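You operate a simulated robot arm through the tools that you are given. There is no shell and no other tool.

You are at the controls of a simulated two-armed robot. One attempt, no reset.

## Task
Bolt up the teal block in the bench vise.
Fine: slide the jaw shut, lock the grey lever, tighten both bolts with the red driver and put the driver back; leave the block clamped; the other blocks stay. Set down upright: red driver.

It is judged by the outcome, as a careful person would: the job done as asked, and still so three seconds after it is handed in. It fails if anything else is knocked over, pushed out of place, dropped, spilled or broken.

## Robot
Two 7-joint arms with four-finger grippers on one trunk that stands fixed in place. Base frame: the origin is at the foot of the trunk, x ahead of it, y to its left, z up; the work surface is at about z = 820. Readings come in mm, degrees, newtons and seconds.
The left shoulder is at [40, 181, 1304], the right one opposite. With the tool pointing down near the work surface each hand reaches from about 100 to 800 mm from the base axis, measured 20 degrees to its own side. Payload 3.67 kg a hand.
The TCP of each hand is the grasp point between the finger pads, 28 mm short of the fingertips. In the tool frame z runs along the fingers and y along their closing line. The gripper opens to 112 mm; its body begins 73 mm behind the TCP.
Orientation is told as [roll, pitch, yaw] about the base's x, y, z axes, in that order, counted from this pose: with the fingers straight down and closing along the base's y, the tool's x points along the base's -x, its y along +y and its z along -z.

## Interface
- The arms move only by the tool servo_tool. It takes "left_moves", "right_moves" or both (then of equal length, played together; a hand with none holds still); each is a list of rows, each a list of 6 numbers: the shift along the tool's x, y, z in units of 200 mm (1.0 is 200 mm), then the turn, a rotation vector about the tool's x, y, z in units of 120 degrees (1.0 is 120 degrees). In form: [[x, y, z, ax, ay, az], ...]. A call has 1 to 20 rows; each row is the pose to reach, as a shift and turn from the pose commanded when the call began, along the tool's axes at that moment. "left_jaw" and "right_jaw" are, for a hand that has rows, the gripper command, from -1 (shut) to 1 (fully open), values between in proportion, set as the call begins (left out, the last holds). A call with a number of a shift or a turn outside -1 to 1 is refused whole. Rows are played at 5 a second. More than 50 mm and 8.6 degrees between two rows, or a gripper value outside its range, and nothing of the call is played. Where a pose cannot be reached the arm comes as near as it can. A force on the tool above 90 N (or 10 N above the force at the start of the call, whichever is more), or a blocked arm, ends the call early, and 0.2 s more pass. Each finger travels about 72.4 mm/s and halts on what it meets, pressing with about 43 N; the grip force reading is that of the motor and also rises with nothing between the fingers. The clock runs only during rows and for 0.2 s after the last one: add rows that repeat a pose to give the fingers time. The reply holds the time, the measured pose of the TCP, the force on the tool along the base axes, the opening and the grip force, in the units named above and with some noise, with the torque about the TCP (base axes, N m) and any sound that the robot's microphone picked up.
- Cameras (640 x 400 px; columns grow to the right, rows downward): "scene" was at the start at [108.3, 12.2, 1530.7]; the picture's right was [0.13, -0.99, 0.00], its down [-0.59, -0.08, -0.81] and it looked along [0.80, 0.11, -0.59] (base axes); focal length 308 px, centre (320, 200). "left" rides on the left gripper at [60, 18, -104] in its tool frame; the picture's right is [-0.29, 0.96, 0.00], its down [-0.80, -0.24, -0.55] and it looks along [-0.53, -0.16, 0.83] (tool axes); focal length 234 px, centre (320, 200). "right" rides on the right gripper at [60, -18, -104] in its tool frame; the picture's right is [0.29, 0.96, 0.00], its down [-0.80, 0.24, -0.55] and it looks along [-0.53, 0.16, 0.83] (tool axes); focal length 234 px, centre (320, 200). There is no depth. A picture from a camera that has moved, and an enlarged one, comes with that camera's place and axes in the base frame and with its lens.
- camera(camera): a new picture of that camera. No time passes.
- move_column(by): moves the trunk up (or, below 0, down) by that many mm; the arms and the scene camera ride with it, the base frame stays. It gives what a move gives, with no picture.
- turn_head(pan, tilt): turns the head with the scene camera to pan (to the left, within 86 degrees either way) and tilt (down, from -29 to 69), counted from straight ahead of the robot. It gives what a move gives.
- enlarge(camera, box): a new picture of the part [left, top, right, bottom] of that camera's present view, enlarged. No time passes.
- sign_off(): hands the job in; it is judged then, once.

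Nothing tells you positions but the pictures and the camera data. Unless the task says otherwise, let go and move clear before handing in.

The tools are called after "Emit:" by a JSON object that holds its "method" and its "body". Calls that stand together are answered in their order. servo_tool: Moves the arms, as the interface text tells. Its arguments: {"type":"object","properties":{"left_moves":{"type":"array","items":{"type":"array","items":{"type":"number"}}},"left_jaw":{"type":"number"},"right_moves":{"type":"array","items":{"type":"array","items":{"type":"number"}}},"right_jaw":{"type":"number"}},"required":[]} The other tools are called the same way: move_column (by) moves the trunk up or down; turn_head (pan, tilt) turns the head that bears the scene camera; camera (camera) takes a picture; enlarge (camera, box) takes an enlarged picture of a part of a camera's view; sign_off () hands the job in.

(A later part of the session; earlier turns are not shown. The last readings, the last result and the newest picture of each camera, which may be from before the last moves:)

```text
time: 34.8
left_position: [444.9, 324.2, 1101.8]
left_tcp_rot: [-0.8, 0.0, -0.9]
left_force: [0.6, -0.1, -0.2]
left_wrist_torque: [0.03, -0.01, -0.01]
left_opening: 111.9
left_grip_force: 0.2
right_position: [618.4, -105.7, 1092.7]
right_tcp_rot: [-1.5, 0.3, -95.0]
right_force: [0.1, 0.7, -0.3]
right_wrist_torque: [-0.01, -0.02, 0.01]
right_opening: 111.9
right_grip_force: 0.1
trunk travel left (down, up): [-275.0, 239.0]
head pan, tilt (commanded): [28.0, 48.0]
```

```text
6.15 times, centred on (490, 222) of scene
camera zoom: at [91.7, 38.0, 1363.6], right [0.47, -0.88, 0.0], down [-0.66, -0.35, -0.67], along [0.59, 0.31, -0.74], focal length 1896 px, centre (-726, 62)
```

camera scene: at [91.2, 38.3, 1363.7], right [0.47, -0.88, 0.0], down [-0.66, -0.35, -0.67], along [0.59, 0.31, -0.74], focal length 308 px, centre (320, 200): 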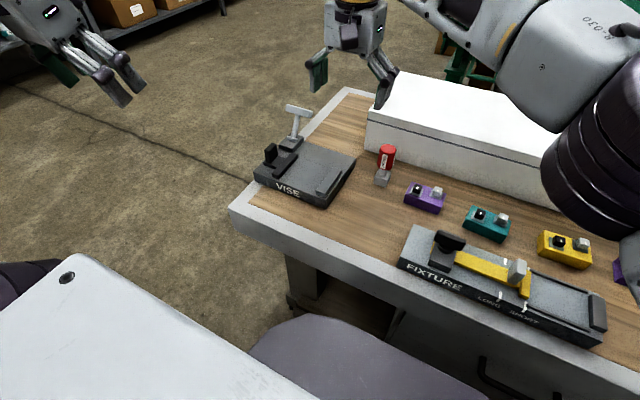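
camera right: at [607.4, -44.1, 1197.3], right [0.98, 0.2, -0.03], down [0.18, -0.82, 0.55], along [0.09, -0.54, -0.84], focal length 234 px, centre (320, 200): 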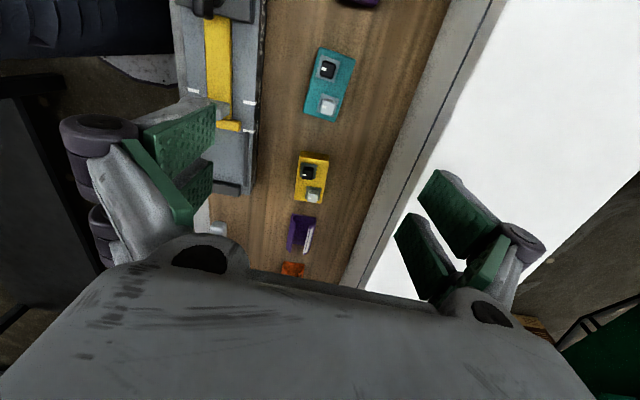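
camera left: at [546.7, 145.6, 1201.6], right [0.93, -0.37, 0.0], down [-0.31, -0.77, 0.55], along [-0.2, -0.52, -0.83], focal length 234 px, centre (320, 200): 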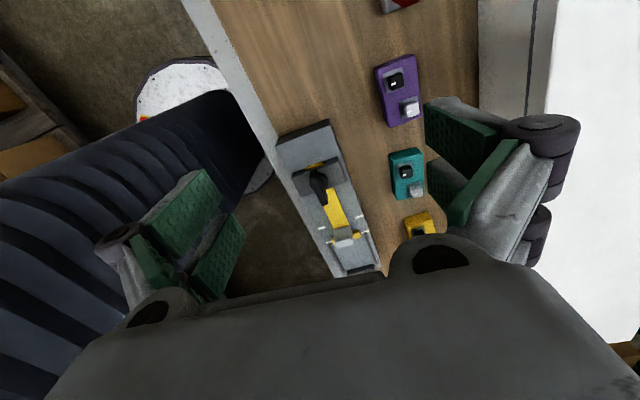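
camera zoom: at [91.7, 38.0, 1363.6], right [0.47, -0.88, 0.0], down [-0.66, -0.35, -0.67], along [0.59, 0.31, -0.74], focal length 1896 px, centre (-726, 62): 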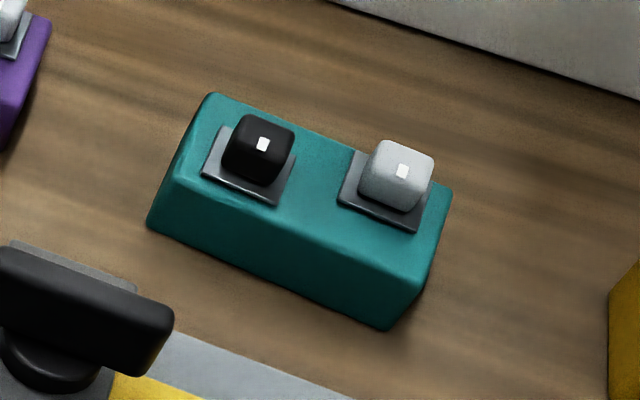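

The teal block's centre measures (619, -87), turned about -5°, roughly 82 x 47 mm. Each bolt has a small index mark on its -x side. I level the right hand and descend part way above the block's centre.

Emit:
{"method": "servo_tool", "body": {"right_moves": [[0.05, 0.005, 0.1, -0.0125, -0.0025, 0], [0.093, 0.0135, 0.25, -0.0125, -0.0025, 0], [0.093, 0.0135, 0.4, -0.0125, -0.0025, 0], [0.093, 0.0135, 0.55, -0.0125, -0.0025, 0], [0.093, 0.0135, 0.715, -0.0125, -0.0025, 0], [0.093, 0.0135, 0.715, -0.0125, -0.0025, 0]]}}

Emit:
{"method": "camera", "body": {"camera": "right"}}

Emit:
{"method": "camera", "body": {"camera": "scene"}}

```text
time: 36.2
left_position: [444.2, 324.6, 1102.3]
left_tcp_rot: [-0.7, -0.1, -0.8]
left_force: [0.1, 0.6, 0.5]
left_wrist_torque: [0.01, -0.01, 0.01]
left_opening: 111.9
left_grip_force: 0.0
right_position: [617.4, -87.3, 951.4]
right_tcp_rot: [0.0, -0.2, -94.9]
right_force: [-0.6, 0.1, 0.4]
right_wrist_torque: [0.0, -0.01, -0.01]
right_opening: 111.8
right_grip_force: 0.0
trunk travel left (down, up): [-275.0, 239.0]
head pan, tilt (commanded): [28.0, 48.0]
```

```text
taken
camera right: at [604.3, -24.2, 1054.0], right [0.98, 0.21, 0.0], down [0.17, -0.81, 0.56], along [0.11, -0.54, -0.83], focal length 234 px, centre (320, 200)
```

right: 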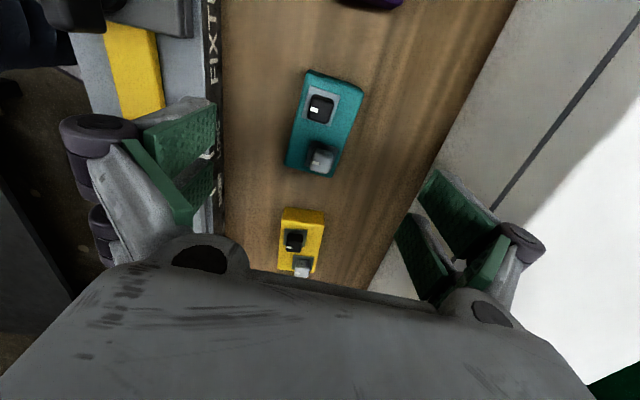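

```text
taken
camera scene: at [90.9, 37.9, 1363.7], right [0.47, -0.88, 0.0], down [-0.66, -0.35, -0.67], along [0.59, 0.31, -0.74], focal length 308 px, centre (320, 200)
```

scene: 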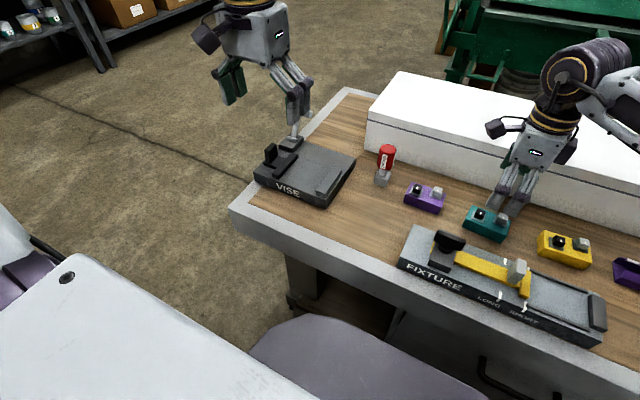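

The block sits between the fingers. I narrow the opening to about 80 mm and descend so the fingertips come just above the bench.

Emit:
{"method": "servo_tool", "body": {"right_moves": [[0, 0.008, 0.1, 0, 0, 0], [0, 0.008, 0.2, 0, 0, 0], [0, 0.008, 0.3, 0, 0, 0], [0, 0.008, 0.4, 0, 0, 0], [0, 0.008, 0.46, 0, 0, 0], [0, 0.008, 0.49, 0, 0, 0], [0, 0.008, 0.49, 0, 0, 0]], "right_jaw": 0.45}}

Emit:
{"method": "camera", "body": {"camera": "right"}}

Emit:
{"method": "enlarge", "body": {"camera": "scene", "box": [420, 130, 580, 260]}}

```text
time: 37.8
left_position: [443.1, 323.9, 1101.6]
left_tcp_rot: [-0.8, 0.0, -0.9]
left_force: [-0.5, 0.7, 0.2]
left_wrist_torque: [0.01, 0.01, 0.0]
left_opening: 111.9
left_grip_force: 0.0
right_position: [620.0, -87.5, 851.8]
right_tcp_rot: [-0.1, -0.1, -95.0]
right_force: [1.2, 0.2, -0.8]
right_wrist_torque: [-0.01, 0.01, 0.0]
right_opening: 81.5
right_grip_force: 0.1
trunk travel left (down, up): [-275.0, 239.0]
head pan, tilt (commanded): [28.0, 48.0]
```

```text
taken
camera right: at [606.4, -25.1, 955.2], right [0.98, 0.21, 0.0], down [0.17, -0.81, 0.56], along [0.11, -0.54, -0.83], focal length 234 px, centre (320, 200)
```

right: 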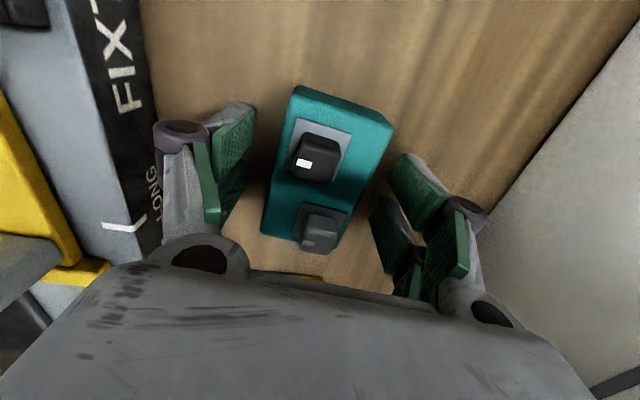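

```text
3.08 times, centred on (500, 195) of scene
camera zoom: at [91.2, 37.8, 1363.7], right [0.47, -0.88, 0.0], down [-0.66, -0.35, -0.67], along [0.59, 0.31, -0.74], focal length 948 px, centre (-234, 215)
```

zoom: 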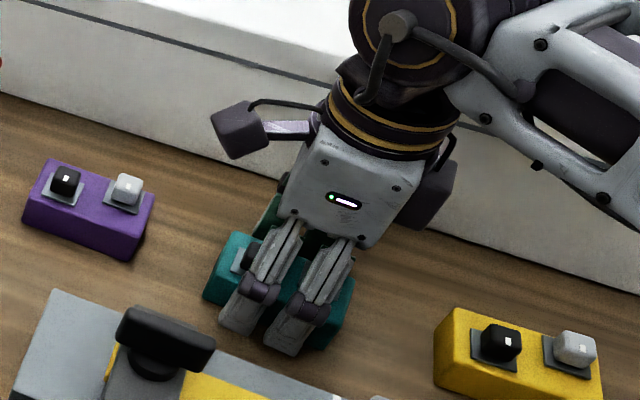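

The fingers straddle the block. I close them on it.

Emit:
{"method": "servo_tool", "body": {"right_moves": [[0, 0, 0, 0, 0, 0], [0, 0, 0, 0, 0, 0], [0, 0, 0, 0, 0, 0], [0, 0, 0, 0, 0, 0], [0, 0, 0, 0, 0, 0], [0, 0, 0, 0, 0, 0]], "right_jaw": -1}}

Emit:
{"method": "camera", "body": {"camera": "right"}}

```text
time: 39.2
left_position: [443.1, 323.9, 1101.1]
left_tcp_rot: [-0.7, -0.1, -0.9]
left_force: [-0.1, 0.8, 1.0]
left_wrist_torque: [-0.01, -0.04, 0.01]
left_opening: 111.8
left_grip_force: 0.2
right_position: [619.5, -87.5, 852.9]
right_tcp_rot: [-0.1, -0.1, -94.9]
right_force: [-0.1, 0.1, 0.4]
right_wrist_torque: [0.08, 0.08, -0.04]
right_opening: 49.6
right_grip_force: 43.2
trunk travel left (down, up): [-275.0, 239.0]
head pan, tilt (commanded): [28.0, 48.0]
```

```text
taken
camera right: at [606.4, -25.0, 955.4], right [0.98, 0.21, 0.0], down [0.17, -0.81, 0.56], along [0.11, -0.54, -0.83], focal length 234 px, centre (320, 200)
```

right: 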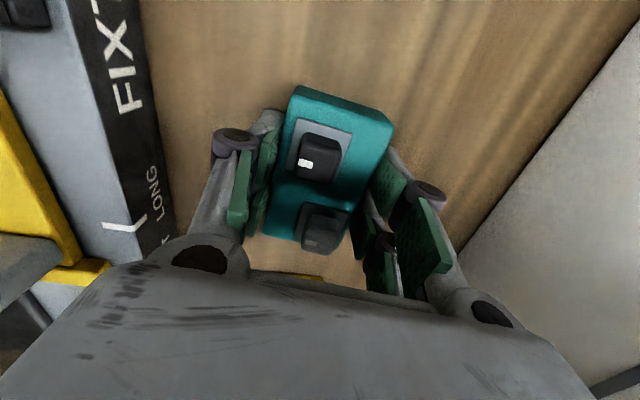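

The block is held (opening 49.6 mm, 43 N). I lift it straight up, then carry it to the clear spot at about (545, 120) in front of the driver.

Emit:
{"method": "servo_tool", "body": {"right_moves": [[0, 0, -0.05, 0, 0, 0], [0, 0, -0.2, 0, 0, 0], [0, 0, -0.37, 0, 0, 0], [0, 0, -0.535, 0, 0, 0], [0, 0, -0.535, 0, 0, 0]]}}

Emit:
{"method": "camera", "body": {"camera": "right"}}

```text
time: 40.4
left_position: [444.0, 324.3, 1101.5]
left_tcp_rot: [-0.9, 0.0, -0.9]
left_force: [-0.6, -0.6, -0.3]
left_wrist_torque: [0.04, -0.02, -0.02]
left_opening: 112.0
left_grip_force: 0.0
right_position: [620.3, -86.6, 958.4]
right_tcp_rot: [0.0, -0.1, -95.0]
right_force: [0.1, 0.3, -4.0]
right_wrist_torque: [0.02, 0.0, 0.01]
right_opening: 49.3
right_grip_force: 42.8
trunk travel left (down, up): [-275.0, 239.0]
head pan, tilt (commanded): [28.0, 48.0]
```

```text
taken
camera right: at [607.4, -24.8, 1062.1], right [0.98, 0.21, 0.0], down [0.17, -0.81, 0.56], along [0.11, -0.54, -0.83], focal length 234 px, centre (320, 200)
```

right: 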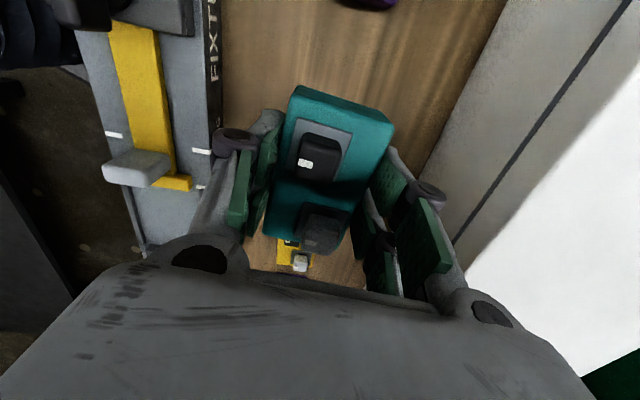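

The block lifts cleanly. Now I carry it over sideways.

Emit:
{"method": "servo_tool", "body": {"right_moves": [[0.11, -0.05, 0, 0, 0, -0.005], [0.22, -0.1, 0, 0, 0, -0.01], [0.33, -0.15, 0, 0, 0, -0.015], [0.44, -0.2, 0, 0, 0, -0.02], [0.55, -0.25, 0, 0, 0, -0.025], [0.66, -0.3, 0, 0, 0, -0.03], [0.77, -0.35, 0, 0, 0, -0.035], [0.88, -0.4, 0, 0, 0, -0.0417], [0.995, -0.459, 0, 0, 0, -0.0417], [0.995, -0.459, 0, 0, 0, -0.0417]]}}

Emit:
{"method": "camera", "body": {"camera": "right"}}

Emit:
{"method": "camera", "body": {"camera": "scene"}}

```text
time: 42.6
left_position: [443.7, 323.6, 1101.8]
left_tcp_rot: [-0.8, 0.0, -0.8]
left_force: [0.3, 0.6, 0.1]
left_wrist_torque: [0.02, -0.02, 0.01]
left_opening: 111.9
left_grip_force: 0.1
right_position: [545.1, 118.4, 958.6]
right_tcp_rot: [-0.1, 0.0, -89.9]
right_force: [0.0, -0.1, -4.6]
right_wrist_torque: [-0.01, 0.04, 0.0]
right_opening: 49.7
right_grip_force: 42.7
trunk travel left (down, up): [-275.0, 239.0]
head pan, tilt (commanded): [28.0, 48.0]
```

```text
taken
camera right: at [526.5, 179.3, 1062.4], right [0.96, 0.29, 0.0], down [0.24, -0.8, 0.56], along [0.16, -0.53, -0.83], focal length 234 px, centre (320, 200)
```

right: 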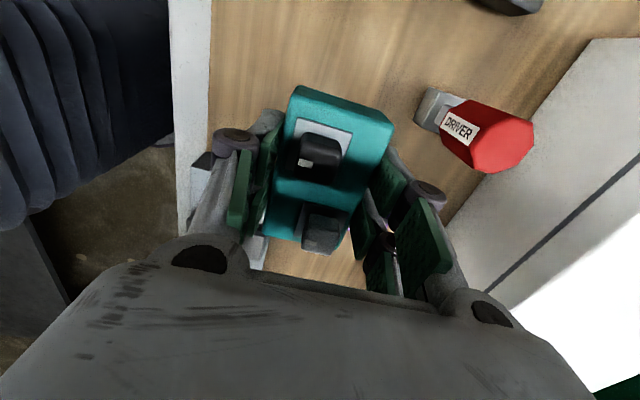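

```text
taken
camera scene: at [91.8, 37.1, 1363.6], right [0.47, -0.88, 0.0], down [-0.66, -0.35, -0.67], along [0.59, 0.31, -0.74], focal length 308 px, centre (320, 200)
```

scene: 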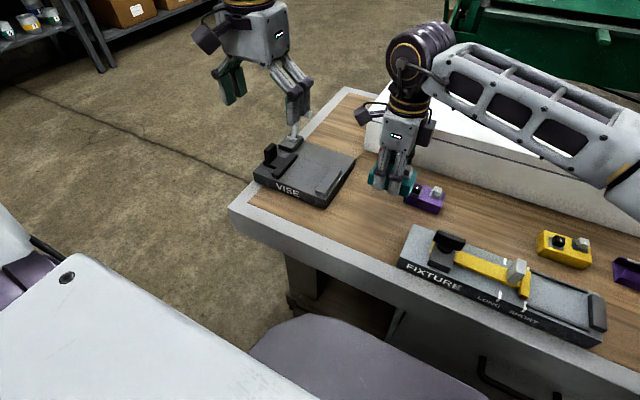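

Clear spot below. I lower the block to the bench, a bit closer to the front to leave room by the driver.

Emit:
{"method": "servo_tool", "body": {"right_moves": [[0, -0.05, 0.1, 0, 0, 0], [0, -0.1, 0.2, 0, 0, 0], [0, -0.1, 0.3, 0, 0, 0], [0, -0.1, 0.4, 0, 0, 0], [0, -0.1, 0.47, 0, 0, 0], [0, -0.1, 0.51, 0, 0, 0], [0, -0.1, 0.525, 0, 0, 0], [0, -0.1, 0.525, 0, 0, 0]]}}

Emit:
{"method": "enlarge", "body": {"camera": "scene", "box": [320, 130, 440, 230]}}

```text
time: 44.4
left_position: [443.6, 324.8, 1101.7]
left_tcp_rot: [-0.8, -0.1, -0.9]
left_force: [-0.2, 0.0, 0.7]
left_wrist_torque: [0.03, 0.0, -0.04]
left_opening: 112.1
left_grip_force: 0.1
right_position: [525.4, 120.6, 854.2]
right_tcp_rot: [-0.1, -0.2, -89.9]
right_force: [0.7, -0.3, -3.4]
right_wrist_torque: [0.01, 0.02, 0.01]
right_opening: 49.4
right_grip_force: 42.6
trunk travel left (down, up): [-275.0, 239.0]
head pan, tilt (commanded): [28.0, 48.0]
```

```text
4.00 times, centred on (380, 180) of scene
camera zoom: at [91.6, 38.0, 1363.6], right [0.47, -0.88, 0.0], down [-0.66, -0.35, -0.67], along [0.59, 0.31, -0.74], focal length 1232 px, centre (80, 280)
```

zoom: 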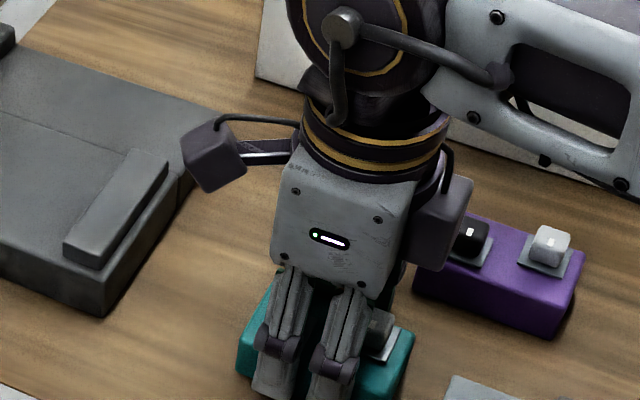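

The block is about a millimetre above the bench. I lower the last bit, then open the fingers to about 80 mm.

Emit:
{"method": "servo_tool", "body": {"right_moves": [[0, 0, 0.004, 0, 0, 0], [0, 0, 0.008, 0, 0, 0], [0, 0, 0.008, 0, 0, 0]]}}

Emit:
{"method": "servo_tool", "body": {"right_moves": [[0, 0, 0, 0, 0, 0], [0, 0, 0, 0, 0, 0], [0, 0, 0, 0, 0, 0]], "right_jaw": 0.45}}

Emit:
{"method": "servo_tool", "body": {"right_moves": [[0, 0, -0.15, 0, 0, 0], [0, 0, -0.3, 0, 0, 0], [0, 0, -0.5, 0, 0, 0], [0, 0, -0.7, 0, 0, 0], [0, 0, -0.9, 0, 0, 0], [0, 0, -0.9, 0, 0, 0]]}}

Emit:
{"method": "camera", "body": {"camera": "right"}}

```text
time: 45.2
left_position: [443.5, 323.7, 1102.2]
left_tcp_rot: [-0.9, 0.1, -0.9]
left_force: [-0.1, 0.4, -0.1]
left_wrist_torque: [0.0, 0.03, 0.02]
left_opening: 111.8
left_grip_force: 0.1
right_position: [524.9, 119.5, 852.6]
right_tcp_rot: [-0.1, 0.0, -89.9]
right_force: [-0.6, 0.5, -4.4]
right_wrist_torque: [0.03, 0.01, -0.02]
right_opening: 49.7
right_grip_force: 42.6
trunk travel left (down, up): [-275.0, 239.0]
head pan, tilt (commanded): [28.0, 48.0]
```

```text
time: 46.0
left_position: [444.0, 324.9, 1102.3]
left_tcp_rot: [-0.8, 0.0, -1.0]
left_force: [-0.8, 0.3, 0.1]
left_wrist_torque: [0.01, 0.01, 0.0]
left_opening: 111.7
left_grip_force: 0.0
right_position: [524.0, 118.9, 852.8]
right_tcp_rot: [-0.1, -0.1, -89.9]
right_force: [0.4, -0.2, -0.9]
right_wrist_torque: [0.03, 0.0, 0.02]
right_opening: 81.3
right_grip_force: 0.0
trunk travel left (down, up): [-275.0, 239.0]
head pan, tilt (commanded): [28.0, 48.0]
```

```text
time: 47.4
left_position: [444.4, 324.6, 1102.1]
left_tcp_rot: [-0.8, 0.0, -0.9]
left_force: [0.3, -0.5, 0.1]
left_wrist_torque: [-0.02, 0.03, 0.05]
left_opening: 112.3
left_grip_force: 0.1
right_position: [523.8, 120.2, 1032.5]
right_tcp_rot: [-0.1, -0.1, -90.0]
right_force: [0.7, -0.1, 0.4]
right_wrist_torque: [-0.01, 0.02, 0.01]
right_opening: 81.4
right_grip_force: 0.1
trunk travel left (down, up): [-275.0, 239.0]
head pan, tilt (commanded): [28.0, 48.0]
```

```text
taken
camera right: at [505.8, 180.5, 1135.8], right [0.96, 0.29, 0.0], down [0.24, -0.8, 0.56], along [0.16, -0.53, -0.83], focal length 234 px, centre (320, 200)
```

right: 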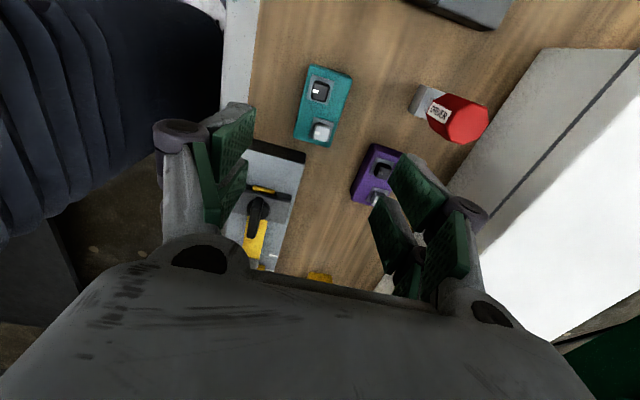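

The block stands on the bench at about (525, 120). Before the right hand leaves I use its view to measure the driver and the vise.

Emit:
{"method": "enlarge", "body": {"camera": "right", "box": [290, 50, 500, 170]}}

Emit:
{"method": "enlarge", "body": {"camera": "scene", "box": [230, 80, 430, 230]}}

```text
3.05 times, centred on (395, 110) of right
camera zoom: at [505.8, 180.5, 1135.8], right [0.96, 0.29, 0.0], down [0.24, -0.8, 0.56], along [0.16, -0.53, -0.83], focal length 714 px, centre (91, 474)
```

zoom: 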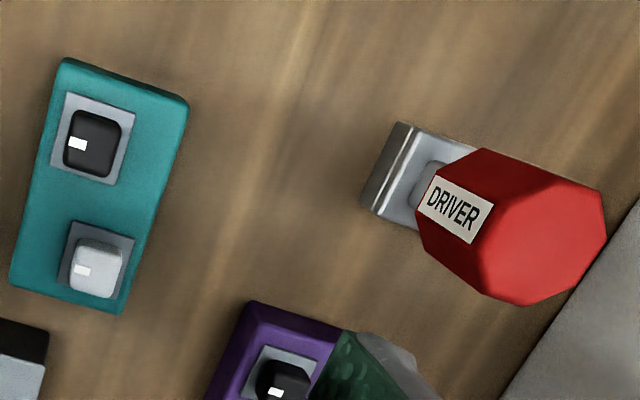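

```text
2.67 times, centred on (330, 155) of scene
camera zoom: at [91.6, 37.8, 1363.6], right [0.47, -0.88, 0.0], down [-0.66, -0.35, -0.67], along [0.59, 0.31, -0.74], focal length 821 px, centre (293, 320)
```

zoom: 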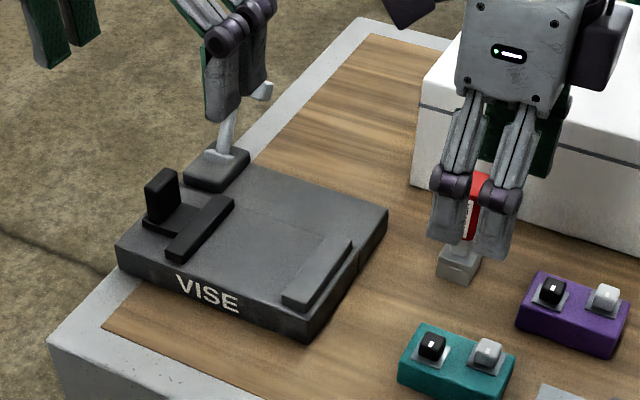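

The driver's square socket is centred near (652, 161), turned about +3°, and its red handle tops out near z 925. I park the right hand off to the right.

Emit:
{"method": "servo_tool", "body": {"right_moves": [[-0.2, 0, -0.05, 0, 0, 0], [-0.4, 0, -0.1, 0, 0, 0], [-0.6, 0, -0.1, 0, 0, 0], [-0.8, 0, -0.1, 0, 0, 0], [-1.0, 0, -0.1, 0, 0, 0]]}}

Emit:
{"method": "servo_tool", "body": {"right_moves": [[-0.2, -0.05, 0, 0, 0, 0], [-0.4, -0.1, 0, 0, 0, 0], [-0.6, -0.15, 0, 0, 0, 0], [-0.8, -0.2, 0, 0, 0, 0], [-1.0, -0.2, 0, 0, 0, 0]]}}

Emit:
{"method": "enlarge", "body": {"camera": "left", "box": [200, 80, 440, 270]}}

Emit:
{"method": "enlarge", "body": {"camera": "scene", "box": [230, 80, 430, 230]}}

```text
time: 48.6
left_position: [442.9, 322.4, 1101.4]
left_tcp_rot: [-0.7, -0.1, -0.9]
left_force: [0.3, -0.1, 0.4]
left_wrist_torque: [0.04, -0.03, -0.01]
left_opening: 111.7
left_grip_force: 0.1
right_position: [523.1, -82.7, 1052.8]
right_tcp_rot: [0.0, -0.1, -89.9]
right_force: [1.2, 0.0, 0.1]
right_wrist_torque: [0.02, -0.01, 0.01]
right_opening: 81.3
right_grip_force: 0.1
trunk travel left (down, up): [-275.0, 239.0]
head pan, tilt (commanded): [28.0, 48.0]
```

```text
time: 49.8
left_position: [443.5, 323.2, 1100.7]
left_tcp_rot: [-0.8, -0.1, -0.9]
left_force: [0.9, 0.1, 0.0]
left_wrist_torque: [-0.01, -0.01, -0.05]
left_opening: 111.7
left_grip_force: 0.1
right_position: [485.4, -281.3, 1054.6]
right_tcp_rot: [-0.1, 0.0, -89.7]
right_force: [-0.5, -0.3, -0.4]
right_wrist_torque: [-0.02, -0.03, 0.01]
right_opening: 81.3
right_grip_force: 0.1
trunk travel left (down, up): [-275.0, 239.0]
head pan, tilt (commanded): [28.0, 48.0]
```

```text
2.11 times, centred on (320, 175) of left
camera zoom: at [383.8, 344.4, 1205.5], right [0.3, 0.95, -0.01], down [0.79, -0.24, 0.56], along [0.53, -0.18, -0.83], focal length 493 px, centre (320, 253)
```

zoom: 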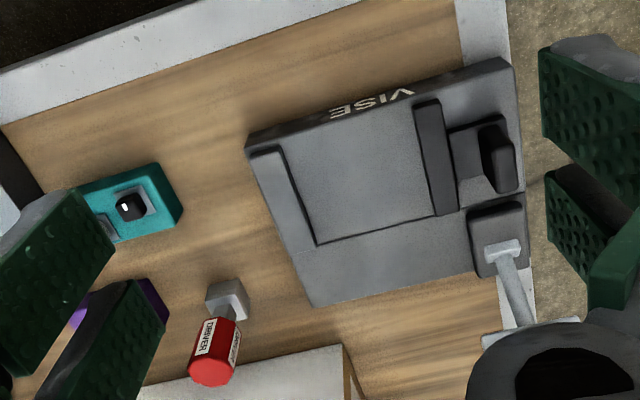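

```text
2.67 times, centred on (330, 155) of scene
camera zoom: at [90.9, 36.8, 1363.7], right [0.47, -0.88, 0.0], down [-0.66, -0.35, -0.67], along [0.59, 0.31, -0.74], focal length 821 px, centre (293, 320)
```

zoom: 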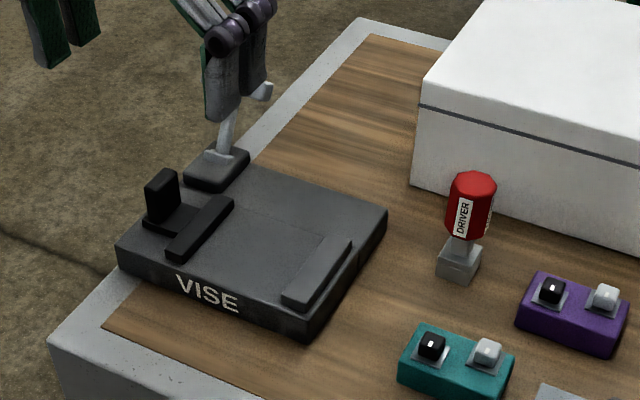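

The vise's fixed jaw face is at y ≈ 266, running parallel to x, and the sliding jaw face is at y ≈ 375. I turn the left hand to +90° and move it towards the block.

Emit:
{"method": "servo_tool", "body": {"left_moves": [[-0.03, -0.05, 0.01, 0, 0, -0.0631], [-0.06, -0.1, 0.02, -0.001, -0.001, -0.1263], [-0.09, -0.15, 0.03, -0.0015, -0.0015, -0.1894], [-0.12, -0.2, 0.04, -0.002, -0.002, -0.2525], [-0.16, -0.25, 0.05, -0.0025, -0.0025, -0.3156], [-0.2, -0.3, 0.06, -0.003, -0.003, -0.3788], [-0.24, -0.36, 0.08, -0.0035, -0.0035, -0.4419], [-0.28, -0.42, 0.1, -0.004, -0.004, -0.505], [-0.32, -0.48, 0.12, -0.0045, -0.0045, -0.5681], [-0.36, -0.54, 0.14, -0.005, -0.005, -0.6313], [-0.4, -0.6, 0.16, -0.0052, -0.0053, -0.6944], [-0.4, -0.615, 0.2, -0.0052, -0.0053, -0.7575]]}}

Emit:
{"method": "camera", "body": {"camera": "left"}}

```text
time: 52.4
left_position: [523.0, 199.5, 1063.3]
left_tcp_rot: [0.0, 0.1, 90.1]
left_force: [-0.3, 0.1, 0.5]
left_wrist_torque: [-0.03, -0.02, -0.04]
left_opening: 112.1
left_grip_force: 0.2
right_position: [485.6, -280.5, 1055.1]
right_tcp_rot: [-0.1, -0.1, -89.9]
right_force: [0.3, 0.6, 0.1]
right_wrist_torque: [0.01, 0.01, 0.02]
right_opening: 81.3
right_grip_force: 0.0
trunk travel left (down, up): [-275.0, 239.0]
head pan, tilt (commanded): [28.0, 48.0]
```

```text
taken
camera left: at [505.1, 139.3, 1167.1], right [-0.96, 0.29, 0.0], down [0.24, 0.8, 0.55], along [0.16, 0.53, -0.83], focal length 234 px, centre (320, 200)
```

left: 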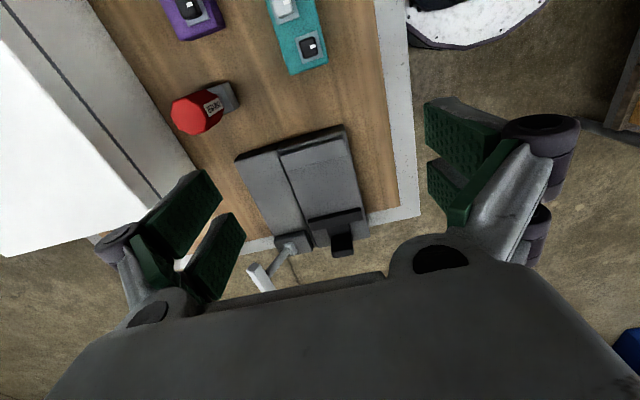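

The left hand works at +90°. I move it above the block and narrow the opening.

Emit:
{"method": "servo_tool", "body": {"left_moves": [[0.1, 0, 0, 0, 0, 0], [0.2, 0, 0.08, 0, 0, 0], [0.3, -0.005, 0.2, 0, 0, 0], [0.3975, -0.01, 0.35, 0, 0, 0], [0.3975, -0.01, 0.515, 0, 0, 0], [0.3975, -0.01, 0.515, 0, 0, 0]], "left_jaw": 0.45}}

Emit:
{"method": "camera", "body": {"camera": "left"}}

Emit:
{"method": "camera", "body": {"camera": "scene"}}

```text
time: 53.8
left_position: [523.9, 120.4, 960.0]
left_tcp_rot: [0.0, 0.0, 90.0]
left_force: [0.1, -0.1, 0.6]
left_wrist_torque: [-0.01, 0.0, 0.02]
left_opening: 81.0
left_grip_force: 0.0
right_position: [486.0, -281.8, 1055.0]
right_tcp_rot: [0.0, -0.1, -89.9]
right_force: [0.6, 0.3, 0.1]
right_wrist_torque: [0.01, -0.01, -0.03]
right_opening: 81.1
right_grip_force: 0.1
trunk travel left (down, up): [-275.0, 239.0]
head pan, tilt (commanded): [28.0, 48.0]
```

```text
taken
camera left: at [506.5, 60.1, 1064.1], right [-0.96, 0.29, 0.0], down [0.24, 0.8, 0.55], along [0.16, 0.53, -0.83], focal length 234 px, centre (320, 200)
```

left: 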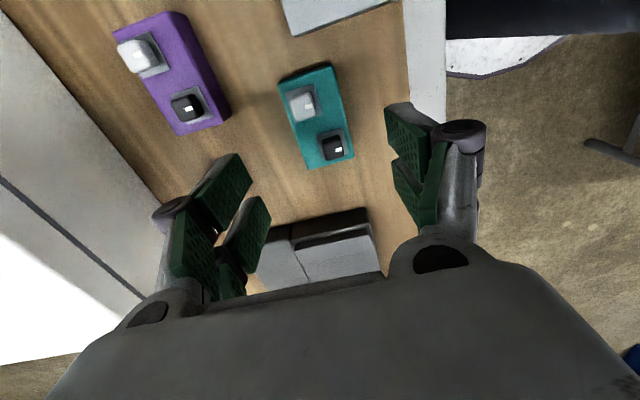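

```text
taken
camera scene: at [90.9, 37.3, 1363.7], right [0.47, -0.88, 0.0], down [-0.66, -0.35, -0.67], along [0.59, 0.31, -0.74], focal length 308 px, centre (320, 200)
```

scene: 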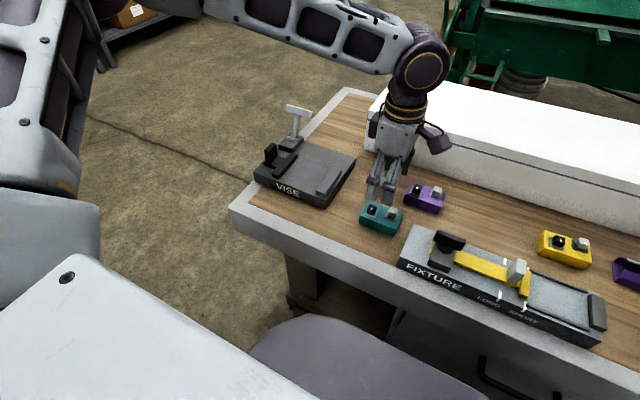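

The hand is over the block; I check the block's exact place against the hand from both cameras before closing in.

Emit:
{"method": "enlarge", "body": {"camera": "scene", "box": [345, 190, 415, 240]}}

Emit:
{"method": "enlarge", "body": {"camera": "left", "box": [260, 50, 380, 180]}}

```text
8.00 times, centred on (380, 215) of scene
camera zoom: at [90.9, 37.3, 1363.7], right [0.47, -0.88, 0.0], down [-0.66, -0.35, -0.67], along [0.59, 0.31, -0.74], focal length 2464 px, centre (-160, 80)
```

zoom: 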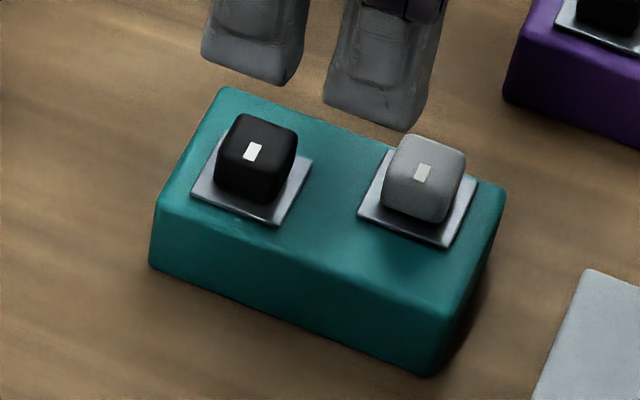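

```text
3.08 times, centred on (320, 115) of left
camera zoom: at [506.5, 60.1, 1064.1], right [-0.96, 0.29, 0.0], down [0.24, 0.8, 0.55], along [0.16, 0.53, -0.83], focal length 720 px, centre (320, 462)
```

zoom: 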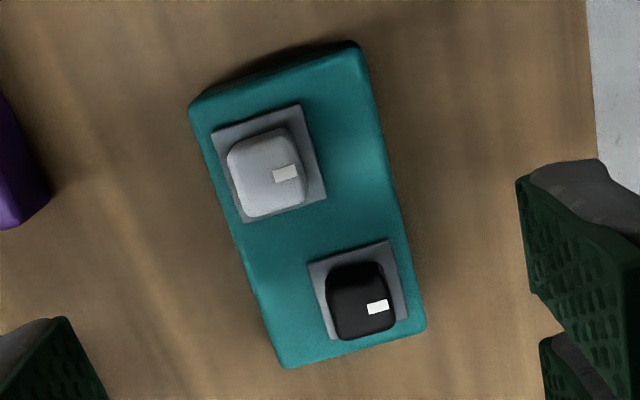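

Both cameras put the block's centre at about (525, 117), square to the axes. I descend over it and close the left fingers.

Emit:
{"method": "servo_tool", "body": {"left_moves": [[0.015, -0.005, 0.1, 0, 0, 0], [0.015, -0.005, 0.22, 0, 0, 0], [0.015, -0.005, 0.34, 0, 0, 0], [0.015, -0.005, 0.45, 0, 0, 0], [0.015, -0.005, 0.51, 0, 0, 0], [0.015, -0.005, 0.533, 0, 0, 0], [0.015, -0.005, 0.533, 0, 0, 0]]}}

Emit:
{"method": "servo_tool", "body": {"left_moves": [[0, 0, 0, 0, 0, 0], [0, 0, 0, 0, 0, 0], [0, 0, 0, 0, 0, 0], [0, 0, 0, 0, 0, 0], [0, 0, 0, 0, 0, 0], [0, 0, 0, 0, 0, 0]], "left_jaw": -1}}

Emit:
{"method": "camera", "body": {"camera": "left"}}

```text
time: 55.4
left_position: [520.0, 124.0, 858.8]
left_tcp_rot: [-0.2, 0.1, 89.9]
left_force: [-0.3, 0.0, 0.0]
left_wrist_torque: [0.0, 0.02, -0.01]
left_opening: 81.1
left_grip_force: 0.1
left hand out of reach, approached as far as the arm can: row 5, 6, 7
right_position: [486.5, -282.2, 1054.3]
right_tcp_rot: [-0.1, -0.1, -89.9]
right_force: [-0.1, 0.9, 0.4]
right_wrist_torque: [0.01, -0.02, -0.03]
right_opening: 81.1
right_grip_force: 0.1
trunk travel left (down, up): [-275.0, 239.0]
head pan, tilt (commanded): [28.0, 48.0]
```

```text
time: 56.8
left_position: [520.3, 124.1, 859.4]
left_tcp_rot: [-0.1, 0.0, 90.0]
left_force: [4.7, -0.4, 6.4]
left_wrist_torque: [-0.03, 0.08, -0.02]
left_opening: 49.7
left_grip_force: 43.0
right_position: [485.4, -280.3, 1054.3]
right_tcp_rot: [0.0, -0.1, -89.9]
right_force: [0.4, -0.3, -0.2]
right_wrist_torque: [-0.01, -0.01, -0.02]
right_opening: 81.1
right_grip_force: 0.0
trunk travel left (down, up): [-275.0, 239.0]
head pan, tilt (commanded): [28.0, 48.0]
```

```text
taken
camera left: at [503.0, 64.5, 962.4], right [-0.96, 0.29, 0.0], down [0.24, 0.8, 0.55], along [0.16, 0.53, -0.83], focal length 234 px, centre (320, 200)
```

left: 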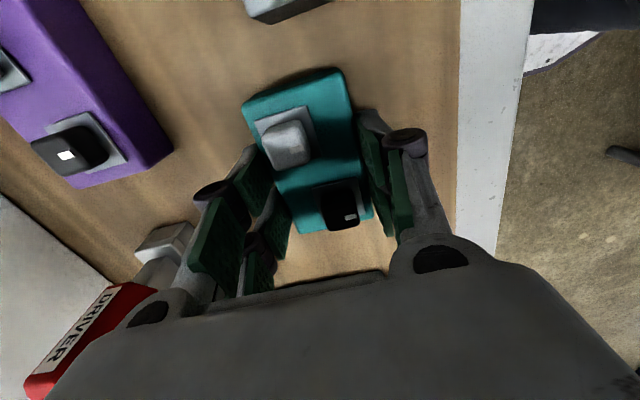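

The left arm was at its limit, so it took the block slightly off-centre (TCP z ≈ 859, about 7 mm towards +y), but it is held firmly. I lift straight up and check.

Emit:
{"method": "servo_tool", "body": {"left_moves": [[0, 0, -0.03, 0, 0, 0], [0, 0, -0.1, 0, 0, 0], [0, 0, -0.22, 0, 0, 0], [0, 0, -0.36, 0, 0, 0], [0, 0, -0.5, 0, 0, 0], [0, 0, -0.5, 0, 0, 0]]}}

Emit:
{"method": "camera", "body": {"camera": "left"}}

Emit:
{"method": "enlarge", "body": {"camera": "scene", "box": [320, 90, 440, 240]}}

```text
time: 58.2
left_position: [520.9, 123.3, 958.9]
left_tcp_rot: [0.0, 0.0, 89.9]
left_force: [0.3, -0.3, -4.6]
left_wrist_torque: [0.04, 0.03, 0.0]
left_opening: 49.6
left_grip_force: 42.7
right_position: [485.6, -281.3, 1055.0]
right_tcp_rot: [-0.2, -0.1, -89.9]
right_force: [-0.1, 0.1, 0.0]
right_wrist_torque: [0.0, 0.0, 0.01]
right_opening: 81.3
right_grip_force: 0.1
trunk travel left (down, up): [-275.0, 239.0]
head pan, tilt (commanded): [28.0, 48.0]
```

```text
taken
camera left: at [502.8, 64.1, 1061.8], right [-0.96, 0.29, 0.0], down [0.24, 0.8, 0.55], along [0.16, 0.53, -0.83], focal length 234 px, centre (320, 200)
```

left: 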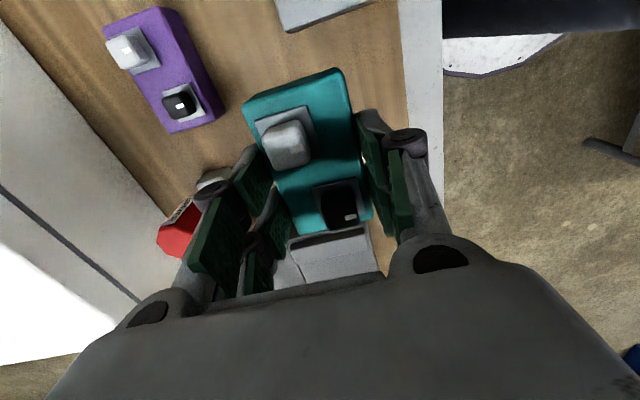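

```text
2.67 times, centred on (380, 165) of scene
camera zoom: at [92.1, 37.9, 1363.6], right [0.47, -0.88, 0.0], down [-0.66, -0.35, -0.67], along [0.59, 0.31, -0.74], focal length 821 px, centre (160, 293)
```

zoom: 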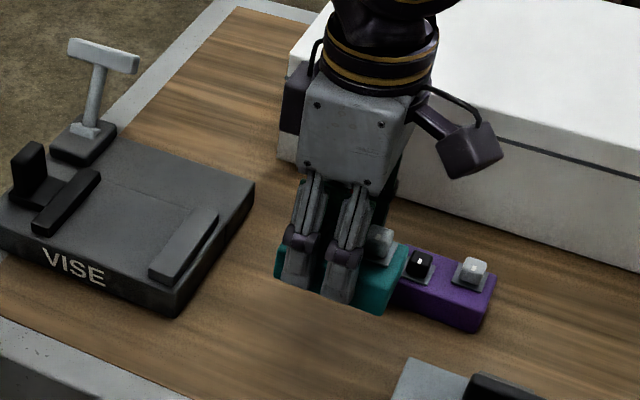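

The block is held level. I carry it over to the vise.

Emit:
{"method": "servo_tool", "body": {"left_moves": [[-0.12, -0.02, 0, 0, 0, 0], [-0.26, -0.05, 0, 0, 0, 0], [-0.4, -0.08, 0, 0, 0, 0], [-0.54, -0.11, 0, 0, 0, 0], [-0.68, -0.13, 0, 0, 0, 0], [-0.82, -0.16, 0, 0, 0, 0], [-0.97, -0.185, 0, 0, 0, 0], [-0.97, -0.185, 0, 0, 0, 0]]}}

Emit:
{"method": "camera", "body": {"camera": "left"}}

Emit:
{"method": "enlarge", "body": {"camera": "scene", "box": [220, 60, 400, 230]}}

```text
time: 60.0
left_position: [558.0, 317.8, 957.5]
left_tcp_rot: [0.0, 0.0, 90.0]
left_force: [0.5, -0.4, -3.2]
left_wrist_torque: [0.06, 0.0, -0.01]
left_opening: 49.8
left_grip_force: 43.7
right_position: [486.1, -281.3, 1053.5]
right_tcp_rot: [-0.1, -0.1, -89.9]
right_force: [0.0, -0.9, -0.7]
right_wrist_torque: [0.02, -0.01, 0.03]
right_opening: 81.1
right_grip_force: 0.1
trunk travel left (down, up): [-275.0, 239.0]
head pan, tilt (commanded): [28.0, 48.0]
```

```text
taken
camera left: at [540.1, 258.1, 1061.5], right [-0.96, 0.29, 0.0], down [0.24, 0.8, 0.55], along [0.16, 0.53, -0.83], focal length 234 px, centre (320, 200)
```

left: 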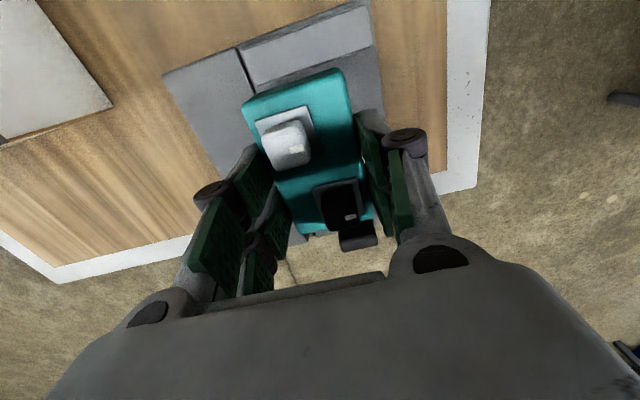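

```text
2.35 times, centred on (310, 145) of scene
camera zoom: at [91.6, 37.1, 1363.7], right [0.47, -0.88, 0.0], down [-0.66, -0.35, -0.67], along [0.59, 0.31, -0.74], focal length 725 px, centre (344, 329)
```

zoom: 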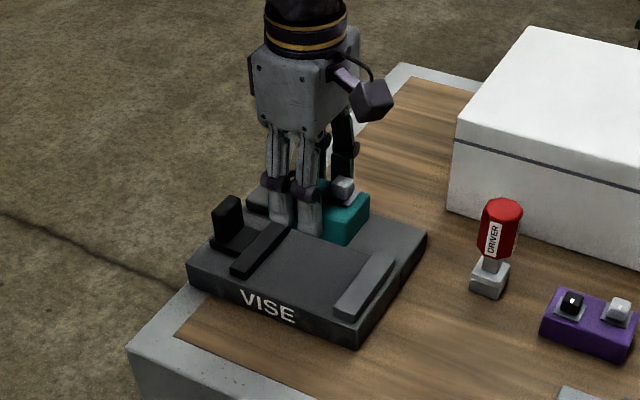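

The block's right end would be only 2–4 mm from the fixed jaw, so I shift it 4 mm left, then lower it between the jaws to just above the base.

Emit:
{"method": "servo_tool", "body": {"left_moves": [[-0.02, -0.01, 0, 0, 0, 0], [-0.02, -0.01, 0.1, 0, 0, 0], [-0.02, -0.01, 0.2, 0, 0, 0], [-0.02, -0.01, 0.28, 0, 0, 0], [-0.02, -0.01, 0.34, 0, 0, 0], [-0.02, -0.01, 0.34, 0, 0, 0]]}}

Emit:
{"method": "camera", "body": {"camera": "left"}}

Emit:
{"method": "enlarge", "body": {"camera": "scene", "box": [240, 100, 380, 220]}}

```text
time: 61.4
left_position: [560.0, 322.8, 893.1]
left_tcp_rot: [-0.4, -0.1, 90.0]
left_force: [2.1, 4.1, 21.2]
left_wrist_torque: [-0.15, 0.22, -0.03]
left_opening: 50.0
left_grip_force: 43.4
right_position: [484.2, -281.2, 1055.1]
right_tcp_rot: [0.0, -0.1, -89.9]
right_force: [0.5, -0.4, 0.5]
right_wrist_torque: [0.0, 0.0, -0.01]
right_opening: 81.0
right_grip_force: 0.0
trunk travel left (down, up): [-275.0, 239.0]
head pan, tilt (commanded): [28.0, 48.0]
```

```text
taken
camera left: at [542.2, 262.6, 996.9], right [-0.96, 0.29, -0.01], down [0.24, 0.8, 0.56], along [0.17, 0.53, -0.83], focal length 234 px, centre (320, 200)
```

left: 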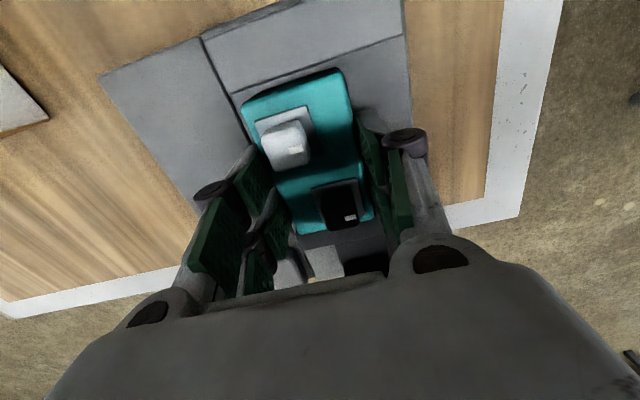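

```text
3.33 times, centred on (310, 160) of scene
camera zoom: at [89.8, 37.3, 1364.0], right [0.47, -0.88, 0.0], down [-0.66, -0.35, -0.67], along [0.59, 0.31, -0.74], focal length 1027 px, centre (353, 333)
```

zoom: 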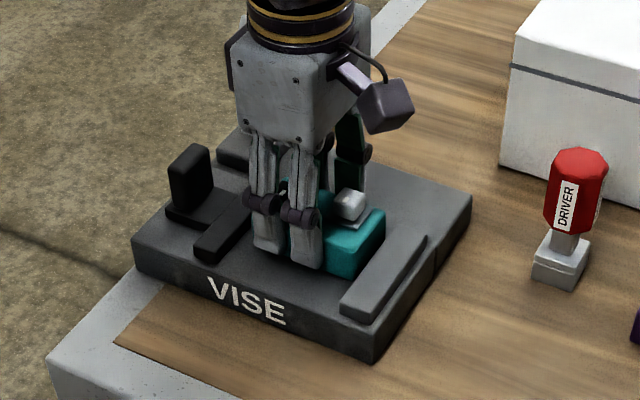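

The block met something at TCP z 893, with 21 N upward. I look closely to see whether it has seated on the vise base.

Emit:
{"method": "enlarge", "body": {"camera": "scene", "box": [290, 140, 360, 205]}}

Emit:
{"method": "enlarge", "body": {"camera": "left", "box": [210, 20, 430, 260]}}

```text
6.15 times, centred on (325, 172) of scene
camera zoom: at [89.8, 37.3, 1364.0], right [0.47, -0.88, 0.0], down [-0.66, -0.35, -0.67], along [0.59, 0.31, -0.74], focal length 1896 px, centre (289, 369)
```

zoom: 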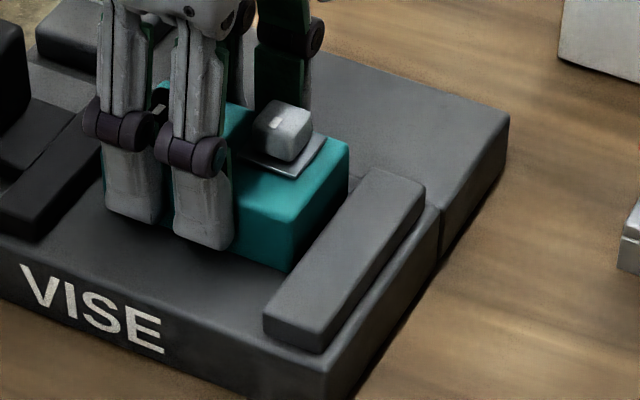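

```text
1.67 times, centred on (320, 140) of left
camera zoom: at [542.2, 262.6, 996.9], right [-0.96, 0.29, -0.01], down [0.24, 0.8, 0.56], along [0.17, 0.53, -0.83], focal length 390 px, centre (320, 300)
```

zoom: 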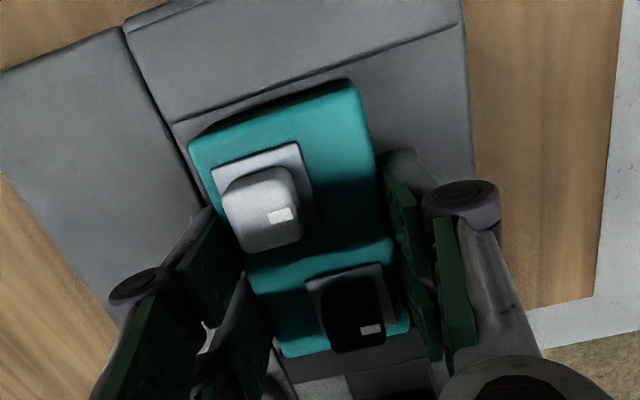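

The block looks flat on the base, just left of the fixed jaw. I ease off the pressure by 2 mm, then open the fingers.

Emit:
{"method": "servo_tool", "body": {"left_moves": [[0, 0, -0.006, 0, 0, 0], [0, 0, -0.012, 0, 0, 0], [0, 0, -0.012, 0, 0, 0]]}}

Emit:
{"method": "servo_tool", "body": {"left_moves": [[0, 0, 0, 0, 0, 0], [0, 0, 0, 0, 0, 0], [0, 0, 0, 0, 0, 0]], "left_jaw": 0.4}}

Emit:
{"method": "enlarge", "body": {"camera": "scene", "box": [240, 100, 380, 220]}}

Emit:
{"method": "camera", "body": {"camera": "left"}}

```text
time: 62.2
left_position: [559.6, 321.3, 893.2]
left_tcp_rot: [-0.2, 0.0, 90.0]
left_force: [7.4, 1.7, 14.4]
left_wrist_torque: [-0.08, -0.72, 0.08]
left_opening: 49.7
left_grip_force: 42.9
right_position: [485.4, -280.8, 1056.2]
right_tcp_rot: [0.0, -0.2, -89.9]
right_force: [0.3, -0.4, -0.4]
right_wrist_torque: [0.01, 0.0, -0.01]
right_opening: 80.9
right_grip_force: 0.0
trunk travel left (down, up): [-275.0, 239.0]
head pan, tilt (commanded): [28.0, 48.0]
```

```text
time: 63.0
left_position: [558.9, 323.0, 892.7]
left_tcp_rot: [0.1, 0.0, 90.0]
left_force: [0.5, 0.6, -0.3]
left_wrist_torque: [-0.03, -0.04, 0.01]
left_opening: 78.3
left_grip_force: 0.1
right_position: [485.4, -281.8, 1054.4]
right_tcp_rot: [-0.1, -0.1, -89.8]
right_force: [0.2, -0.8, 0.5]
right_wrist_torque: [-0.03, -0.02, 0.06]
right_opening: 81.2
right_grip_force: 0.1
trunk travel left (down, up): [-275.0, 239.0]
head pan, tilt (commanded): [28.0, 48.0]
```

```text
3.33 times, centred on (310, 160) of scene
camera zoom: at [91.3, 37.8, 1363.6], right [0.47, -0.88, 0.0], down [-0.66, -0.35, -0.67], along [0.59, 0.31, -0.74], focal length 1027 px, centre (353, 333)
```

zoom: 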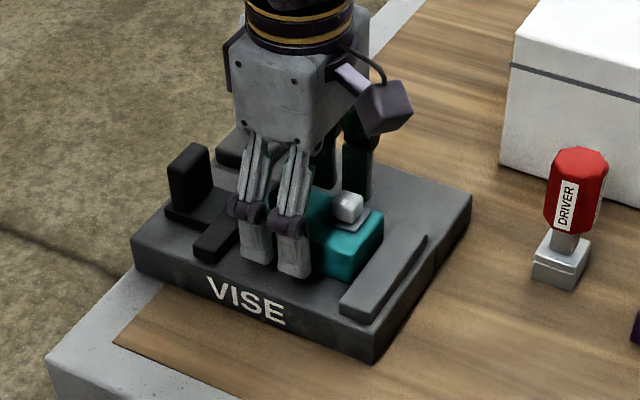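

```text
taken
camera left: at [541.3, 263.0, 996.1], right [-0.96, 0.29, 0.0], down [0.24, 0.8, 0.55], along [0.16, 0.53, -0.83], focal length 234 px, centre (320, 200)
```

left: 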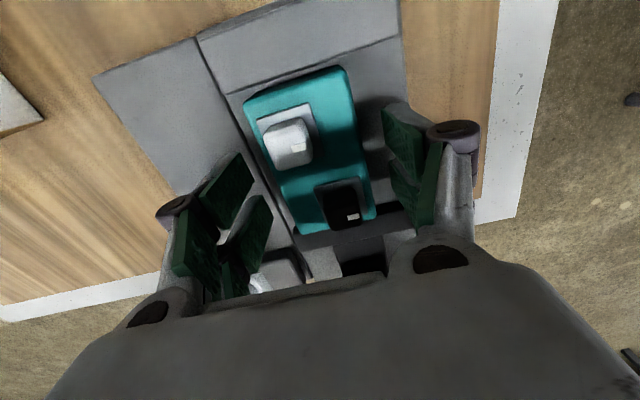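

The block stays in place. I raise the hand straight up and take a clear look at block, jaw and lever.

Emit:
{"method": "servo_tool", "body": {"left_moves": [[0, 0, -0.1, 0, 0, 0], [0, 0, -0.25, 0, 0, 0], [0, 0, -0.45, 0, 0, 0], [0, 0, -0.65, 0, 0, 0], [0, 0, -0.85, 0, 0, 0], [0, 0, -0.85, 0, 0, 0]]}}

Emit:
{"method": "camera", "body": {"camera": "left"}}

Emit:
{"method": "enlarge", "body": {"camera": "left", "box": [200, 40, 420, 280]}}

Emit:
{"method": "enlarge", "body": {"camera": "scene", "box": [240, 90, 380, 220]}}

```text
time: 64.4
left_position: [559.7, 322.8, 1064.0]
left_tcp_rot: [0.1, 0.0, 89.9]
left_force: [-0.1, -0.4, -0.3]
left_wrist_torque: [0.02, 0.04, 0.03]
left_opening: 78.3
left_grip_force: 0.1
right_position: [485.9, -281.1, 1053.5]
right_tcp_rot: [-0.1, -0.1, -89.9]
right_force: [0.0, 0.0, -0.8]
right_wrist_torque: [0.03, 0.0, -0.01]
right_opening: 81.3
right_grip_force: 0.0
trunk travel left (down, up): [-275.0, 239.0]
head pan, tilt (commanded): [28.0, 48.0]
```

```text
taken
camera left: at [541.6, 263.2, 1166.5], right [-0.96, 0.29, 0.0], down [0.24, 0.8, 0.55], along [0.16, 0.53, -0.83], focal length 234 px, centre (320, 200)
```

left: 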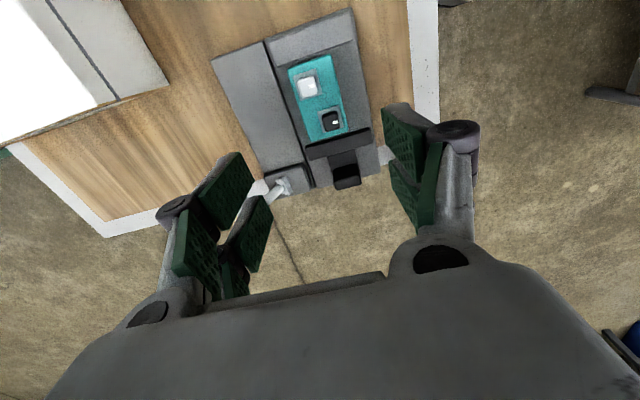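

```text
1.67 times, centred on (310, 160) of left
camera zoom: at [541.6, 263.2, 1166.5], right [-0.96, 0.29, 0.0], down [0.24, 0.8, 0.55], along [0.16, 0.53, -0.83], focal length 390 px, centre (337, 267)
```

zoom: 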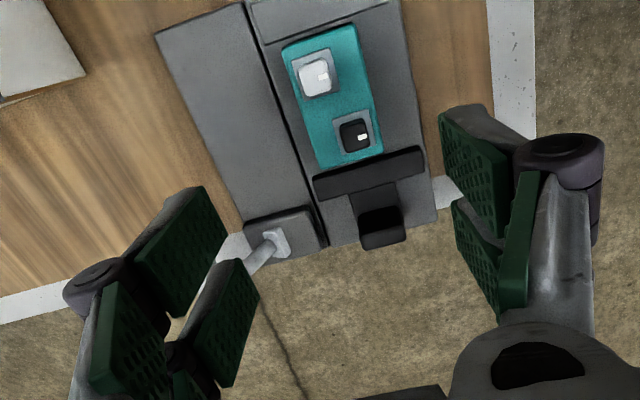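

```text
3.08 times, centred on (310, 155) of scene
camera zoom: at [91.7, 38.1, 1363.6], right [0.47, -0.88, 0.0], down [-0.66, -0.35, -0.67], along [0.59, 0.31, -0.74], focal length 948 px, centre (351, 338)
```

zoom: 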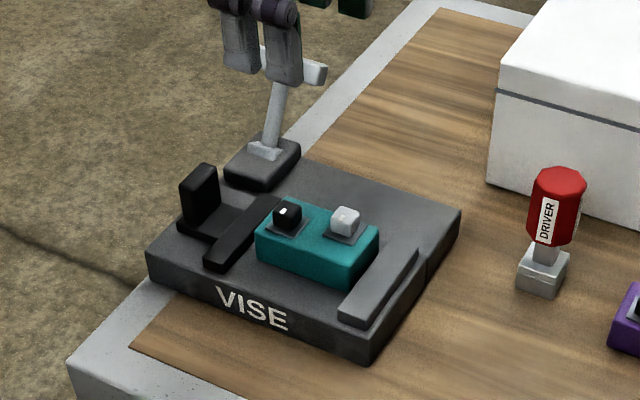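

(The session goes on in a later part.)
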